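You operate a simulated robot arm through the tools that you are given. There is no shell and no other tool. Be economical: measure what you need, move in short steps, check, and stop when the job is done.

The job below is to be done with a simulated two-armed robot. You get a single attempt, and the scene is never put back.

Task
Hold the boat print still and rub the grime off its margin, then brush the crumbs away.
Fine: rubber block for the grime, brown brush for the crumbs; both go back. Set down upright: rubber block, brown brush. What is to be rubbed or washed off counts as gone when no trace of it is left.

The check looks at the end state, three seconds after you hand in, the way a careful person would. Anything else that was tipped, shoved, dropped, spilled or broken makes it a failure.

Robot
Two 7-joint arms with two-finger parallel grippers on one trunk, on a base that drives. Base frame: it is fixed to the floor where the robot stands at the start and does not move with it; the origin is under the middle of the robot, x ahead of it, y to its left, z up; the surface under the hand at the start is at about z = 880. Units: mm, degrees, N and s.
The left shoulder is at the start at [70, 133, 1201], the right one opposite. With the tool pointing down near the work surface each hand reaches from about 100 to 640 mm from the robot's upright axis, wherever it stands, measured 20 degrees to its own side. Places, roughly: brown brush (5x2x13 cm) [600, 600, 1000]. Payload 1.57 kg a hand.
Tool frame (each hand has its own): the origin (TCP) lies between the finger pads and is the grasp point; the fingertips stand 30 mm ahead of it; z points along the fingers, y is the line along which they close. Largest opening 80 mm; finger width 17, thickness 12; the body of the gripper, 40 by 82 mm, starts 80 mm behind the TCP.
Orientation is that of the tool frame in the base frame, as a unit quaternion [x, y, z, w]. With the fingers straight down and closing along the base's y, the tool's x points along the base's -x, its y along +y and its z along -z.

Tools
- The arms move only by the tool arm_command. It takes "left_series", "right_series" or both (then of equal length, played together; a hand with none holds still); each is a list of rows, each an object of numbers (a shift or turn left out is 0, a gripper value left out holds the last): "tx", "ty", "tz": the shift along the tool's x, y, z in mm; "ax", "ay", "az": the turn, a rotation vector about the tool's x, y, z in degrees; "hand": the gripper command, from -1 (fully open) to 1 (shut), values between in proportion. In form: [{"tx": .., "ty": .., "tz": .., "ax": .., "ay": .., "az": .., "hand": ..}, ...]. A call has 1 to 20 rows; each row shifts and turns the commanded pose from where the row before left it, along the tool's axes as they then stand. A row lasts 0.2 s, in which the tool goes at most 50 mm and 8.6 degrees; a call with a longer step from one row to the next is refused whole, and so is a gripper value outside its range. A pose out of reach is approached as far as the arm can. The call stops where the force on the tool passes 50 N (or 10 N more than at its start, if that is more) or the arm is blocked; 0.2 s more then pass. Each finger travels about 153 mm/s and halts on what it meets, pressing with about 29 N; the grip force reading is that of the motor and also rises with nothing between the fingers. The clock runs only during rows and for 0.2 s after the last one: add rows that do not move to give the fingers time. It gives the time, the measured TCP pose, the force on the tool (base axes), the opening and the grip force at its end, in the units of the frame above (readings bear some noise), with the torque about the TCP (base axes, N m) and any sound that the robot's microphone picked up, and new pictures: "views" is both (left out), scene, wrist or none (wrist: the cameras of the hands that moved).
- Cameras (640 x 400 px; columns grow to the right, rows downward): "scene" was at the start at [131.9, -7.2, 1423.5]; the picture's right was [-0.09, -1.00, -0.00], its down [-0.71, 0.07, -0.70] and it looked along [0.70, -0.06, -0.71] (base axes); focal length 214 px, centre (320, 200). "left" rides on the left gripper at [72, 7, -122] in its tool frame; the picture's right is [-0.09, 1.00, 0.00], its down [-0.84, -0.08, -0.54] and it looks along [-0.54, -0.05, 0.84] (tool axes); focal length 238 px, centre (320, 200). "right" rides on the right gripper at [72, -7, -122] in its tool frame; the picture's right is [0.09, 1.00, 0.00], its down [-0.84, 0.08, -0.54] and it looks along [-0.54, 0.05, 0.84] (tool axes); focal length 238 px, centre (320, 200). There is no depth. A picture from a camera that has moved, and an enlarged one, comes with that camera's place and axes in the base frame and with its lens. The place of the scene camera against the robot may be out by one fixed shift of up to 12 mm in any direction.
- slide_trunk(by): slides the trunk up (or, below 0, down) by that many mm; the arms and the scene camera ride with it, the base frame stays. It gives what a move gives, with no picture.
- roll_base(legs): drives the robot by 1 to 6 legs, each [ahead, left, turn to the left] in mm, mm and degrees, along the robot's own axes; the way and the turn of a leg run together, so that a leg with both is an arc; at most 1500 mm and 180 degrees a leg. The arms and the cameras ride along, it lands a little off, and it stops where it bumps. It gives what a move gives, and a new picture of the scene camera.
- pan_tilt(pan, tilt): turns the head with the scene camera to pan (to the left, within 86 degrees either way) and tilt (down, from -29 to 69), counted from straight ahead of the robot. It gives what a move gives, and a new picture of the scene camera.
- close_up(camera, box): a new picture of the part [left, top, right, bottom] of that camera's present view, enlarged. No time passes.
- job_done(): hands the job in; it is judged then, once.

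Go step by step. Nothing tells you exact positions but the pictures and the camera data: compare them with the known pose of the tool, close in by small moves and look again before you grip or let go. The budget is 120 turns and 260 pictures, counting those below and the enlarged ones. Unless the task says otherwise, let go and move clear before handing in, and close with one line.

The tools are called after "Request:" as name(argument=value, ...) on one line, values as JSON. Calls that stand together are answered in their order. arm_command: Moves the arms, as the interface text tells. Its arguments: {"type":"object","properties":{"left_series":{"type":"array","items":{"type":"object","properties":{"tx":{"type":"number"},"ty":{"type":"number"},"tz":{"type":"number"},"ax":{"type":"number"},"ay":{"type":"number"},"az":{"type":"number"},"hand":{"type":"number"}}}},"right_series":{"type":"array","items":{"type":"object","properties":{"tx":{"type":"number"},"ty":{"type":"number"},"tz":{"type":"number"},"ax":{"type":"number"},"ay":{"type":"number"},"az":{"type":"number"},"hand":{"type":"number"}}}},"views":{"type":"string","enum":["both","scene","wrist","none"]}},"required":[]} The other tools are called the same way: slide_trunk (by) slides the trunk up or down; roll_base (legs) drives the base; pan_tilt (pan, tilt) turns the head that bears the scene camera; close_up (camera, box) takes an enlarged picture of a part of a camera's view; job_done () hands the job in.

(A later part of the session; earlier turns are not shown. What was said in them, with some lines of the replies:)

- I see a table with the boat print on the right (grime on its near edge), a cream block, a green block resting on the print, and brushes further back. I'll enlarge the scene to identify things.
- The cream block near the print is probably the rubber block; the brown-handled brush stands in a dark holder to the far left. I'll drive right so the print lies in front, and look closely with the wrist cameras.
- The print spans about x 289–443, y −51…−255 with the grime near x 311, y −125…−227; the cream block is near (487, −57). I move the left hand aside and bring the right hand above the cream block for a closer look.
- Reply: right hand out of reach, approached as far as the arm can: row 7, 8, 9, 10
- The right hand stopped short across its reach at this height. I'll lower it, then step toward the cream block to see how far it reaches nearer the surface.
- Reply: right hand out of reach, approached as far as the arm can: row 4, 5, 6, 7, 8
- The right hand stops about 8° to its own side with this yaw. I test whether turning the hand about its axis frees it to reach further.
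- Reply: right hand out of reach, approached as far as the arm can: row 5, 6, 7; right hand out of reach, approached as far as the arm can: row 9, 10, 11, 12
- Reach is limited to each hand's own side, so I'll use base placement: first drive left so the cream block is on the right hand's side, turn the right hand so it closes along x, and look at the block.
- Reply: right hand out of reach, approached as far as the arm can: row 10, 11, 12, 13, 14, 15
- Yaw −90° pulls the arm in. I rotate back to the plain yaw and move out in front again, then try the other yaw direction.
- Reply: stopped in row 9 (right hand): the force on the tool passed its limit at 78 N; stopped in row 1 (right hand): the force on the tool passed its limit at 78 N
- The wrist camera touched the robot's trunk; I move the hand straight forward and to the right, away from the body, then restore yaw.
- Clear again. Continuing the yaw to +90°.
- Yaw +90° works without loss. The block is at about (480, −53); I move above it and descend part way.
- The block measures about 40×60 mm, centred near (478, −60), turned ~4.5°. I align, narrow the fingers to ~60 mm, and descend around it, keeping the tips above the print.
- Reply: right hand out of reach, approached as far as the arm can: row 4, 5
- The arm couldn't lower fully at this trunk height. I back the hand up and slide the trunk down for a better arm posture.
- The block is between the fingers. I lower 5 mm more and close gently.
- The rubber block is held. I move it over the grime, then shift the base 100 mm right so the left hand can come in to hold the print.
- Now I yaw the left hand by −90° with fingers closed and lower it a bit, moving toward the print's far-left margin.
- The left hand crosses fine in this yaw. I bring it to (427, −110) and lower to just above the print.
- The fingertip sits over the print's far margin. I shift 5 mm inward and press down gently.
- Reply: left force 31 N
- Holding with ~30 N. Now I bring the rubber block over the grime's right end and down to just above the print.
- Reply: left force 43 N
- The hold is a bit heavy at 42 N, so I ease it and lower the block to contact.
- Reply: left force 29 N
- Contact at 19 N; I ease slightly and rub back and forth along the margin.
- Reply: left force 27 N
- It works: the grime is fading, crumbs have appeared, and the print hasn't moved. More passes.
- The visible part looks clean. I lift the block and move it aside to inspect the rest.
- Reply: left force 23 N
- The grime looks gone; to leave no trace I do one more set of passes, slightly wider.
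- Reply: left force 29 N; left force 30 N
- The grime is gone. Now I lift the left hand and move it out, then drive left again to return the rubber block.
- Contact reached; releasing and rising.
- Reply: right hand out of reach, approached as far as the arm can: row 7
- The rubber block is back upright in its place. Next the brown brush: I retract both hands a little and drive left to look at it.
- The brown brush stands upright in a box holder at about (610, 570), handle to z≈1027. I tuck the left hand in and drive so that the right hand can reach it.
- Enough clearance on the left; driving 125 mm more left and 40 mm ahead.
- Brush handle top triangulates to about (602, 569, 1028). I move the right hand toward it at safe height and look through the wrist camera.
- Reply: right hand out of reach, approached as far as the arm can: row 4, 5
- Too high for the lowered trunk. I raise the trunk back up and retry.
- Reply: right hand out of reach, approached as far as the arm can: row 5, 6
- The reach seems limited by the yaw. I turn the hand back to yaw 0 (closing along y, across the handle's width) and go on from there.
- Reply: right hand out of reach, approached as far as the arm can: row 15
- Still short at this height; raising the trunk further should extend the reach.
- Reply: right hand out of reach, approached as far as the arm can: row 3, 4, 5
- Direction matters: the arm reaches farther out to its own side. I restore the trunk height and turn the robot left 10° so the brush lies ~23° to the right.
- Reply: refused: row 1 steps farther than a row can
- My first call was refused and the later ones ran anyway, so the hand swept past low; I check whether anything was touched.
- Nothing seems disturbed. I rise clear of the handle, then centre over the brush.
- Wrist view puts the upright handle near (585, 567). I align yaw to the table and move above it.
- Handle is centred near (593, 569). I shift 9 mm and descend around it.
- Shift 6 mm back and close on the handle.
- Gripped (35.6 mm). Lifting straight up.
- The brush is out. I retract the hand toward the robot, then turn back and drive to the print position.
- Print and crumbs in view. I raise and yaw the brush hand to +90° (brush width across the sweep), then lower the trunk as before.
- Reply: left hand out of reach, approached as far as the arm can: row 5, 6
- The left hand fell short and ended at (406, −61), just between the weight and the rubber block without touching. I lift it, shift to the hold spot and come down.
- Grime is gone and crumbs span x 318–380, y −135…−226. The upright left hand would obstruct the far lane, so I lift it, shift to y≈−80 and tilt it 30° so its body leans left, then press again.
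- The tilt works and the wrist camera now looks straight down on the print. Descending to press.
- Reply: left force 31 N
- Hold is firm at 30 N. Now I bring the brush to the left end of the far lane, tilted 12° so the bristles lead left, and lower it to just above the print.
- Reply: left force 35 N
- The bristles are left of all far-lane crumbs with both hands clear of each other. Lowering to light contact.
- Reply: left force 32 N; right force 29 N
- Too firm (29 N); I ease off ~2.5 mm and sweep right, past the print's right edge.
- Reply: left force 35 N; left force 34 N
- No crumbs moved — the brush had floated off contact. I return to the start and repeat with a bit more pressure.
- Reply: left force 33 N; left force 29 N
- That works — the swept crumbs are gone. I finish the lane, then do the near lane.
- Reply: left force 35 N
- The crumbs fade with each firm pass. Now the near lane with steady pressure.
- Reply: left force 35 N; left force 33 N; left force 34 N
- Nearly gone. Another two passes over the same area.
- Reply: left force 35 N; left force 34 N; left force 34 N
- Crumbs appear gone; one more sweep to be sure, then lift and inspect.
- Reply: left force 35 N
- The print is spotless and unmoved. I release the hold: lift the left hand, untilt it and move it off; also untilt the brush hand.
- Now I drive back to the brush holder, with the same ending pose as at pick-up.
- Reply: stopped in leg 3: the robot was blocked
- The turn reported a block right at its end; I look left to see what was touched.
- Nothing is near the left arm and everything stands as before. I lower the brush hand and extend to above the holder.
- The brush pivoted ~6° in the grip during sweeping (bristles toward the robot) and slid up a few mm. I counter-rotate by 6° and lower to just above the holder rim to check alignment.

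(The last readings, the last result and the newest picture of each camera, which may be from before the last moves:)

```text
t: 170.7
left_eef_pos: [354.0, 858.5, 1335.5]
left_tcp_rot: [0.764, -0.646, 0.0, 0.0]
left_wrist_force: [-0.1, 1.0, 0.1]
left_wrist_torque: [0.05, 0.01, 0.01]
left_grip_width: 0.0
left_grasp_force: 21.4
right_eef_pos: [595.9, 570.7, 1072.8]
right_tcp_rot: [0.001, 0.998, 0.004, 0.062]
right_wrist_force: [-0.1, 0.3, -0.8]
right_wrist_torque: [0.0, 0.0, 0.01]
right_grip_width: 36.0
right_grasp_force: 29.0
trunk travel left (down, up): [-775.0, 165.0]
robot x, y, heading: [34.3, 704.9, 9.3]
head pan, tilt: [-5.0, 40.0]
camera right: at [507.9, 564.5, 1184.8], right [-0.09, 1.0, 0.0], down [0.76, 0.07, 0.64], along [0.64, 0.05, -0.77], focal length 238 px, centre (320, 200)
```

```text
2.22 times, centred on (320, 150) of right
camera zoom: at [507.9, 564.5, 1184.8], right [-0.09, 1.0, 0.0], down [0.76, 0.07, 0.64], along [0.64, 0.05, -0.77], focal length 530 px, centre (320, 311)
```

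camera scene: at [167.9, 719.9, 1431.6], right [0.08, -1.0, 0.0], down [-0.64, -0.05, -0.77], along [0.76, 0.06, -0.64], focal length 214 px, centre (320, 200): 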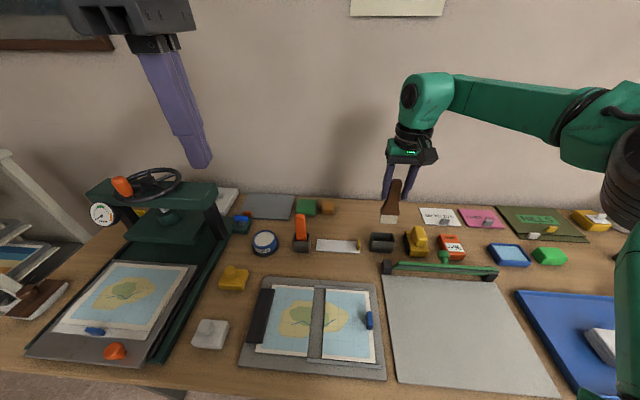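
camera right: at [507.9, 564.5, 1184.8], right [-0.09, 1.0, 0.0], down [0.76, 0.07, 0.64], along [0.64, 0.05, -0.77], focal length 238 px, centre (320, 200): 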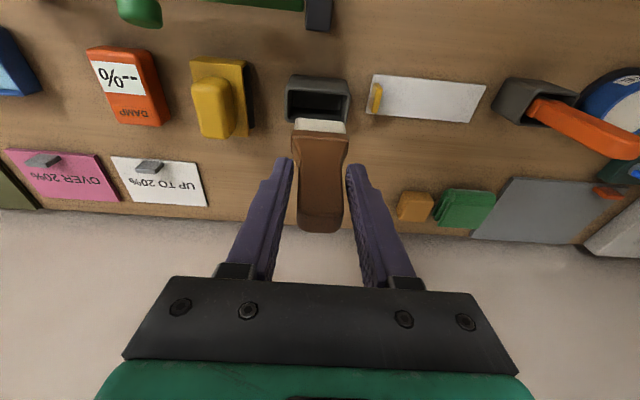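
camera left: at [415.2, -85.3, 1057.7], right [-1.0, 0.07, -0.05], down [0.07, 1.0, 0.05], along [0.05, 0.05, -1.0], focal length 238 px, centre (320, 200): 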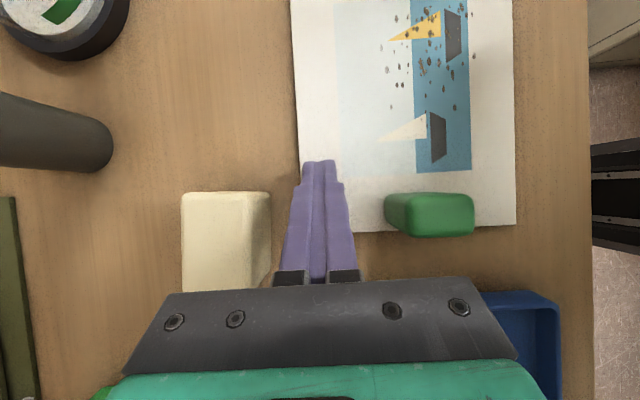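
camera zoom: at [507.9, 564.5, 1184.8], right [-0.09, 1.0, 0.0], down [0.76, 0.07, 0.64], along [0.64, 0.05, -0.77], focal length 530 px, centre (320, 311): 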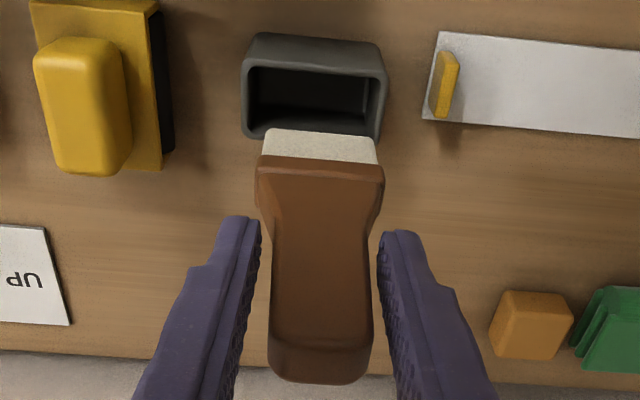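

The holder opening is centred near (594, 569) and the bristles near (599, 571). I fine-tune by a couple of mm and 2°, then lower into the holder stepwise.

Request:
arm_command(right_series=[{"ay": 2, "tx": 2, "ty": -1.5}, {}, {"tz": 20}, {"tz": 12}, {}], views="wrist")

Request:
close_up(camera="scene", box=[330, 160, 450, 260])

Request:
close_up(camera="right", box=[240, 60, 400, 240])

```text
t: 171.9
left_eef_pos: [353.9, 859.0, 1334.4]
left_tcp_rot: [0.764, -0.645, 0.0, 0.0]
left_wrist_force: [-1.3, -0.1, 0.4]
left_wrist_torque: [-0.02, 0.05, -0.02]
left_grip_width: 0.0
left_grasp_force: 21.3
right_eef_pos: [596.3, 570.0, 1039.8]
right_tcp_rot: [0.001, 0.999, 0.003, 0.045]
right_wrist_force: [-0.1, -0.4, -0.3]
right_wrist_torque: [0.0, 0.0, 0.0]
right_grip_width: 35.7
right_grasp_force: 28.8
trunk travel left (down, up): [-775.0, 165.0]
robot x, y, heading: [32.3, 705.5, 9.4]
head pan, tilt: [-5.0, 40.0]
camera right: at [512.9, 563.4, 1155.3], right [-0.09, 1.0, 0.0], down [0.79, 0.07, 0.61], along [0.61, 0.05, -0.79], focal length 238 px, centre (320, 200)
```

right: 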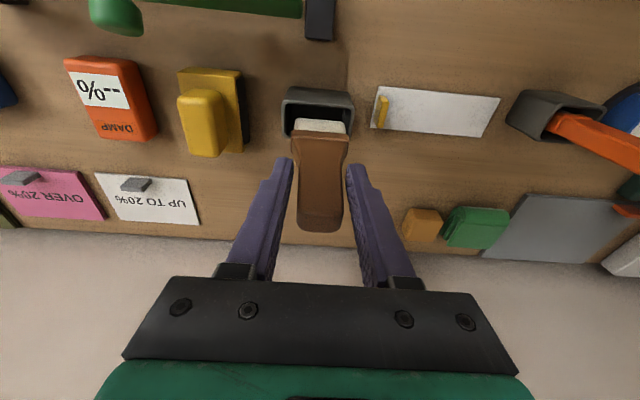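

```text
4.00 times, centred on (390, 210) of scene
camera zoom: at [168.1, 720.4, 1431.6], right [0.08, -1.0, 0.0], down [-0.64, -0.05, -0.77], along [0.76, 0.06, -0.64], focal length 858 px, centre (40, 160)
```

zoom: 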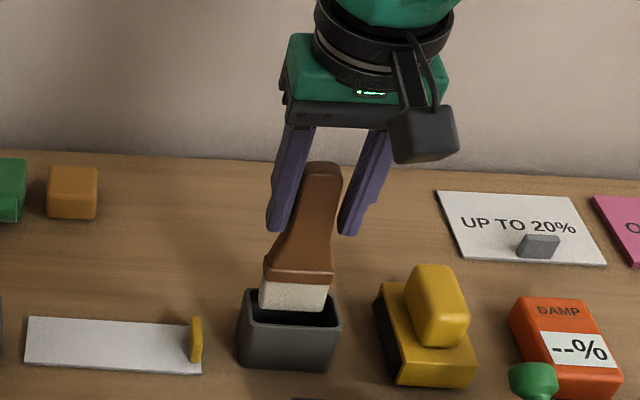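

```text
2.22 times, centred on (320, 150) of right
camera zoom: at [512.9, 563.4, 1155.3], right [-0.09, 1.0, 0.0], down [0.79, 0.07, 0.61], along [0.61, 0.05, -0.79], focal length 530 px, centre (320, 311)
```

zoom: 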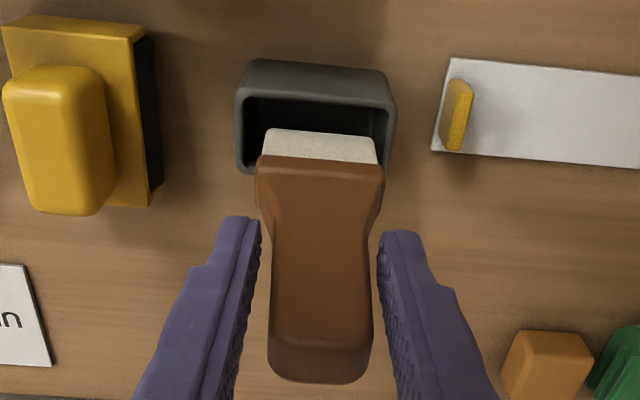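

Aligned within a few mm; shifting 3 mm and lowering vertically into the holder.

Request:
arm_command(right_series=[{"tx": 3, "ty": -1}, {"tz": 10, "tx": 0.9}, {"tz": 10, "tx": 0.9}, {"tz": 10, "tx": 0.9}, {}], views="wrist")

Request:
close_up(camera="scene", box=[330, 160, 450, 260])

Request:
close_up(camera="right", box=[240, 60, 400, 240])

```text
t: 173.1
left_eef_pos: [354.0, 858.9, 1334.7]
left_tcp_rot: [0.763, -0.646, 0.0, -0.001]
left_wrist_force: [0.0, 0.1, 1.2]
left_wrist_torque: [-0.03, -0.01, -0.01]
left_grip_width: 0.0
left_grasp_force: 21.6
right_eef_pos: [592.3, 568.3, 1009.4]
right_tcp_rot: [0.001, 0.999, 0.003, 0.044]
right_wrist_force: [0.0, -0.5, 0.0]
right_wrist_torque: [0.01, -0.02, 0.03]
right_grip_width: 35.8
right_grasp_force: 29.4
trunk travel left (down, up): [-775.0, 165.0]
robot x, y, heading: [31.5, 706.8, 9.7]
head pan, tilt: [-5.0, 40.0]
camera right: at [509.3, 562.4, 1124.9], right [-0.09, 1.0, 0.0], down [0.79, 0.07, 0.61], along [0.61, 0.05, -0.79], focal length 238 px, centre (320, 200)
```

right: 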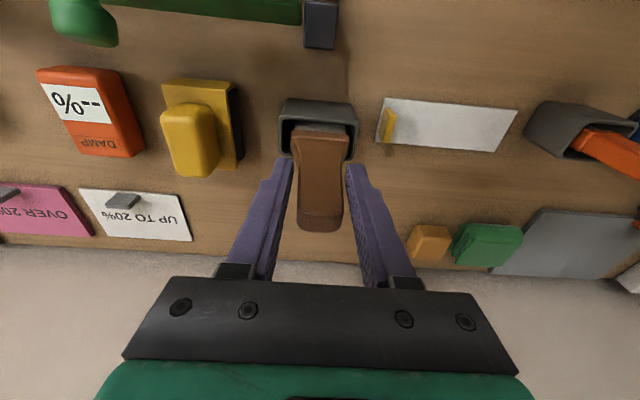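

```text
4.00 times, centred on (390, 210) of scene
camera zoom: at [168.4, 720.4, 1431.5], right [0.08, -1.0, 0.0], down [-0.64, -0.05, -0.77], along [0.76, 0.06, -0.64], focal length 858 px, centre (40, 160)
```

zoom: 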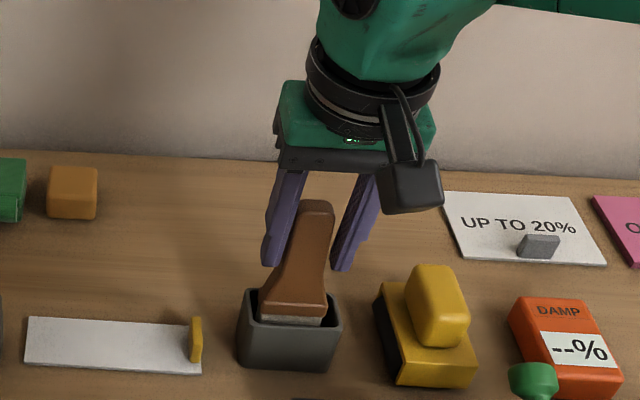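

```text
2.22 times, centred on (320, 150) of right
camera zoom: at [509.3, 562.4, 1124.9], right [-0.09, 1.0, 0.0], down [0.79, 0.07, 0.61], along [0.61, 0.05, -0.79], focal length 530 px, centre (320, 311)
```

zoom: 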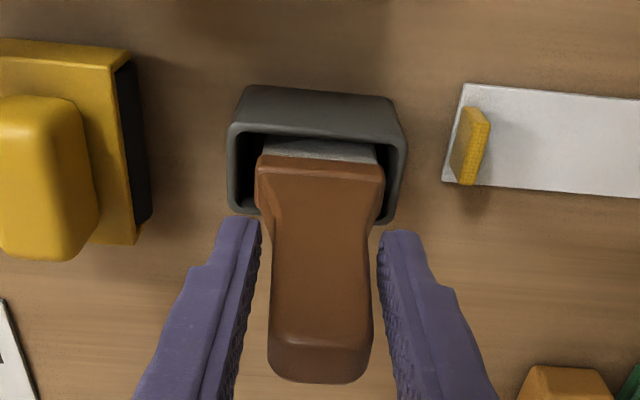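

Request:
arm_command(right_series=[{"tz": 6, "tx": 0.5}, {"tz": 4, "tx": 0.3}, {}], views="none")

Request:
arm_command(right_series=[{"tz": 2, "tx": 0.2}, {"tz": 1}, {}], views="none")

Request:
close_up(camera="scene", box=[330, 160, 450, 260])

```text
t: 173.9
left_eef_pos: [353.1, 857.8, 1335.1]
left_tcp_rot: [0.764, -0.645, -0.001, 0.0]
left_wrist_force: [0.2, 0.3, -0.2]
left_wrist_torque: [0.01, -0.03, -0.01]
left_grip_width: 0.0
left_grasp_force: 21.4
right_eef_pos: [593.0, 568.8, 1000.0]
right_tcp_rot: [0.001, 0.999, 0.004, 0.045]
right_wrist_force: [1.0, 0.2, 4.8]
right_wrist_torque: [0.04, -0.05, -0.04]
right_grip_width: 36.1
right_grasp_force: 28.7
trunk travel left (down, up): [-775.0, 165.0]
robot x, y, heading: [35.4, 706.5, 9.7]
head pan, tilt: [-5.0, 40.0]
```

```text
t: 174.7
left_eef_pos: [350.7, 857.2, 1336.2]
left_tcp_rot: [0.764, -0.645, 0.0, -0.001]
left_wrist_force: [0.0, -0.2, -0.7]
left_wrist_torque: [0.02, 0.01, 0.02]
left_grip_width: 0.2
left_grasp_force: 21.4
right_eef_pos: [592.6, 568.0, 999.2]
right_tcp_rot: [0.001, 0.999, 0.004, 0.048]
right_wrist_force: [2.8, -4.0, 21.9]
right_wrist_torque: [-0.15, -0.6, -0.05]
right_grip_width: 36.0
right_grasp_force: 29.3
trunk travel left (down, up): [-775.0, 165.0]
robot x, y, heading: [33.1, 706.2, 9.6]
head pan, tilt: [-5.0, 40.0]
```

```text
4.00 times, centred on (390, 210) of scene
camera zoom: at [164.7, 720.1, 1432.1], right [0.08, -1.0, 0.0], down [-0.64, -0.05, -0.77], along [0.77, 0.06, -0.64], focal length 858 px, centre (40, 160)
```

zoom: 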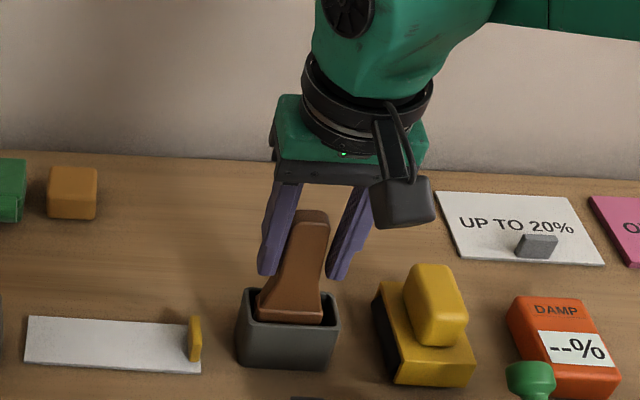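

The brush has bottomed in its holder and looks seated as before. I ease the pressure, open, and rise straight up.

Request:
arm_command(right_series=[{"tz": -2, "tx": -0.2}, {}, {"hand": 0}, {"hand": -0.4}, {"hand": -1}, {}, {}], views="wrist")

Request:
close_up(camera="scene", box=[330, 160, 450, 260])

```text
t: 176.3
left_eef_pos: [354.4, 858.0, 1334.7]
left_tcp_rot: [0.764, -0.645, 0.0, 0.001]
left_wrist_force: [-0.5, 0.0, -0.1]
left_wrist_torque: [-0.03, 0.01, -0.01]
left_grip_width: 0.1
left_grasp_force: 20.9
right_eef_pos: [592.8, 568.7, 999.9]
right_tcp_rot: [0.001, 0.999, 0.004, 0.045]
right_wrist_force: [-0.3, -0.1, -0.3]
right_wrist_torque: [0.02, 0.01, 0.0]
right_grip_width: 79.8
right_grasp_force: 0.1
trunk travel left (down, up): [-775.0, 165.0]
robot x, y, heading: [31.4, 706.1, 9.5]
head pan, tilt: [-5.0, 40.0]
camera right: at [509.8, 562.6, 1114.5], right [-0.09, 1.0, 0.0], down [0.79, 0.07, 0.61], along [0.61, 0.05, -0.79], focal length 238 px, centre (320, 200)
```

right: 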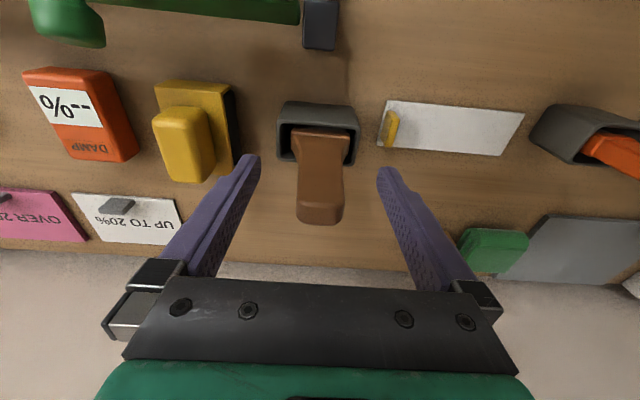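

```text
4.00 times, centred on (390, 210) of scene
camera zoom: at [168.1, 720.4, 1431.5], right [0.08, -1.0, 0.0], down [-0.64, -0.05, -0.77], along [0.76, 0.06, -0.64], focal length 858 px, centre (40, 160)
```

zoom: 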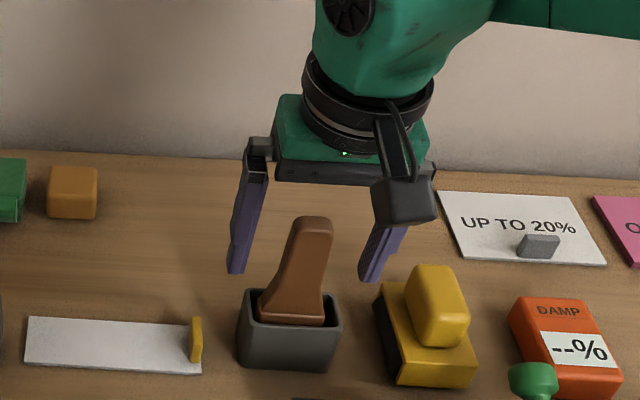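

Brush stands in the holder. Rising and retracting.

Request:
arm_command(right_series=[{"tz": -30}, {"tz": -30}, {"tz": -30}, {"tz": -10}, {"tx": 40}, {"tx": 40}, {"tx": 40}, {"tx": 40}, {}], views="scene")

Request:
close_up(camera="scene", box=[280, 170, 480, 295])

```text
t: 178.3
left_eef_pos: [354.1, 858.8, 1335.3]
left_tcp_rot: [0.764, -0.645, 0.0, 0.0]
left_wrist_force: [0.2, -0.4, 0.3]
left_wrist_torque: [-0.01, 0.01, 0.0]
left_grip_width: 0.0
left_grasp_force: 20.9
right_eef_pos: [425.2, 569.1, 1084.7]
right_tcp_rot: [0.001, 0.999, 0.003, 0.045]
right_wrist_force: [0.2, 0.7, -0.2]
right_wrist_torque: [0.0, 0.04, -0.02]
right_grip_width: 80.0
right_grasp_force: 0.1
trunk travel left (down, up): [-775.0, 165.0]
robot x, y, heading: [34.1, 705.2, 9.5]
head pan, tilt: [-5.0, 40.0]
camera scene: at [168.7, 720.5, 1431.5], right [0.08, -1.0, 0.0], down [-0.64, -0.05, -0.77], along [0.76, 0.06, -0.64], focal length 214 px, centre (320, 200)
```

scene: 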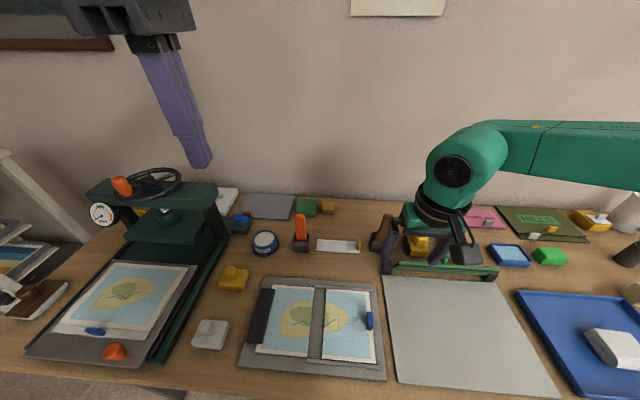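

```text
3.20 times, centred on (380, 232) of scene
camera zoom: at [168.7, 720.5, 1431.5], right [0.08, -1.0, 0.0], down [-0.64, -0.05, -0.77], along [0.76, 0.06, -0.64], focal length 686 px, centre (128, 96)
```

zoom: 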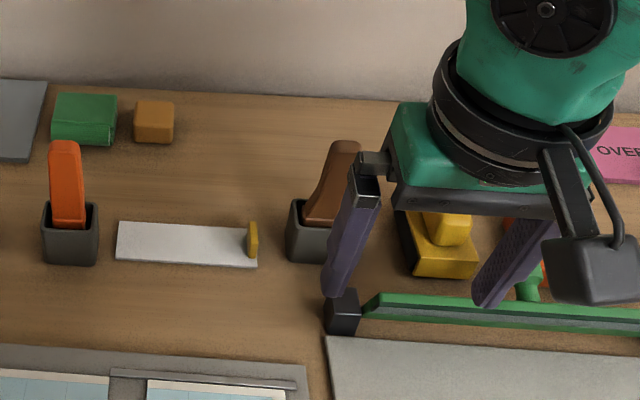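

Brush is upright in its holder. I raise the hand and back off for a last overall look.

Request:
arm_command(right_series=[{"tz": -40}, {"tz": -40}, {"tz": -20}, {}], views="none")

Request:
roll_base(legs=[[-35, 0, 0], [0, 0, -9.5], [0, -480, 0]])

Request:
close_up(camera="scene", box=[0, 160, 300, 350])

Request:
close_up(camera="scene", box=[290, 160, 590, 350])

```text
t: 179.3
left_eef_pos: [355.0, 857.3, 1335.7]
left_tcp_rot: [0.764, -0.645, 0.001, 0.0]
left_wrist_force: [-0.5, -1.1, 1.0]
left_wrist_torque: [0.01, 0.02, 0.03]
left_grip_width: 0.0
left_grasp_force: 21.0
right_eef_pos: [415.7, 566.0, 1184.8]
right_tcp_rot: [0.0, 0.999, 0.003, 0.045]
right_wrist_force: [-0.4, -0.4, -0.3]
right_wrist_torque: [0.01, -0.02, 0.0]
right_grip_width: 80.0
right_grasp_force: 0.1
trunk travel left (down, up): [-775.0, 165.0]
robot x, y, heading: [31.1, 700.6, 9.4]
head pan, tilt: [-5.0, 40.0]
```

```text
t: 183.3
left_eef_pos: [341.5, 316.0, 1336.0]
left_tcp_rot: [0.708, -0.706, 0.0, 0.001]
left_wrist_force: [-0.7, -0.4, 0.3]
left_wrist_torque: [-0.01, -0.02, -0.01]
left_grip_width: 0.0
left_grasp_force: 21.9
right_eef_pos: [353.1, 18.3, 1185.1]
right_tcp_rot: [0.082, 0.996, -0.001, 0.044]
right_wrist_force: [-0.5, -1.5, 0.9]
right_wrist_torque: [0.0, 0.01, 0.03]
right_grip_width: 79.9
right_grasp_force: 0.0
trunk travel left (down, up): [-775.0, 165.0]
robot x, y, heading: [-2.8, 215.4, -0.1]
head pan, tilt: [-5.0, 40.0]
camera scene: at [135.3, 210.6, 1431.5], right [-0.09, -1.0, 0.0], down [-0.64, 0.05, -0.77], along [0.76, -0.07, -0.64], focal length 214 px, centre (320, 200)
```

scene: 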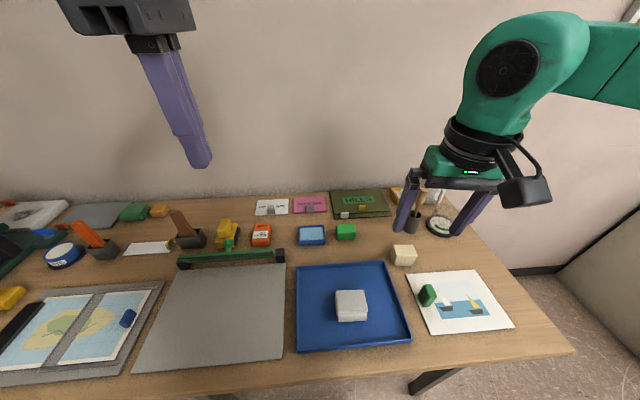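

```text
2.11 times, centred on (150, 255) of scene
camera zoom: at [135.3, 210.6, 1431.5], right [-0.09, -1.0, 0.0], down [-0.64, 0.05, -0.77], along [0.76, -0.07, -0.64], focal length 452 px, centre (678, 84)
```

zoom: 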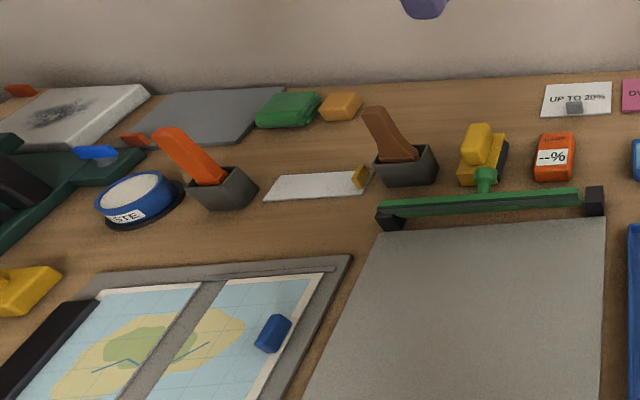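

```text
2.11 times, centred on (440, 255) of scene
camera zoom: at [135.3, 210.6, 1431.5], right [-0.09, -1.0, 0.0], down [-0.64, 0.05, -0.77], along [0.76, -0.07, -0.64], focal length 452 px, centre (67, 84)
```

zoom: 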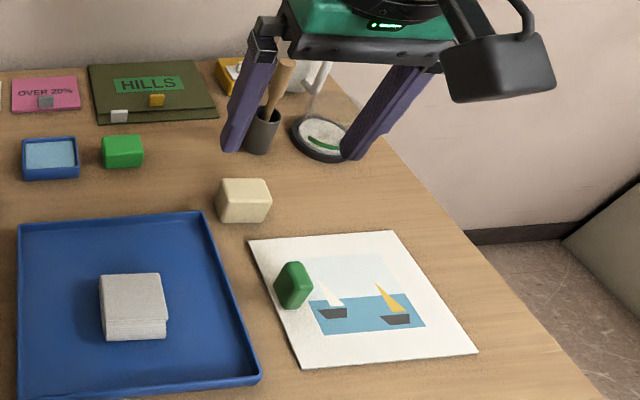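

The print is clean and has not moved. The rubber block and the brown brush are upright in their places, nothing else looks disturbed, and both hands are clear, so I hand in.

Request:
job_done()

```text
The job is handed in.
```

I rubbed the grime off the boat print's margin and brushed the crumbs away. The rubber block and brown brush are back upright in their places, and the job is handed in. Driving back to the brush holder, the base reported being blocked at the end of its turn, but I found nothing disturbed.
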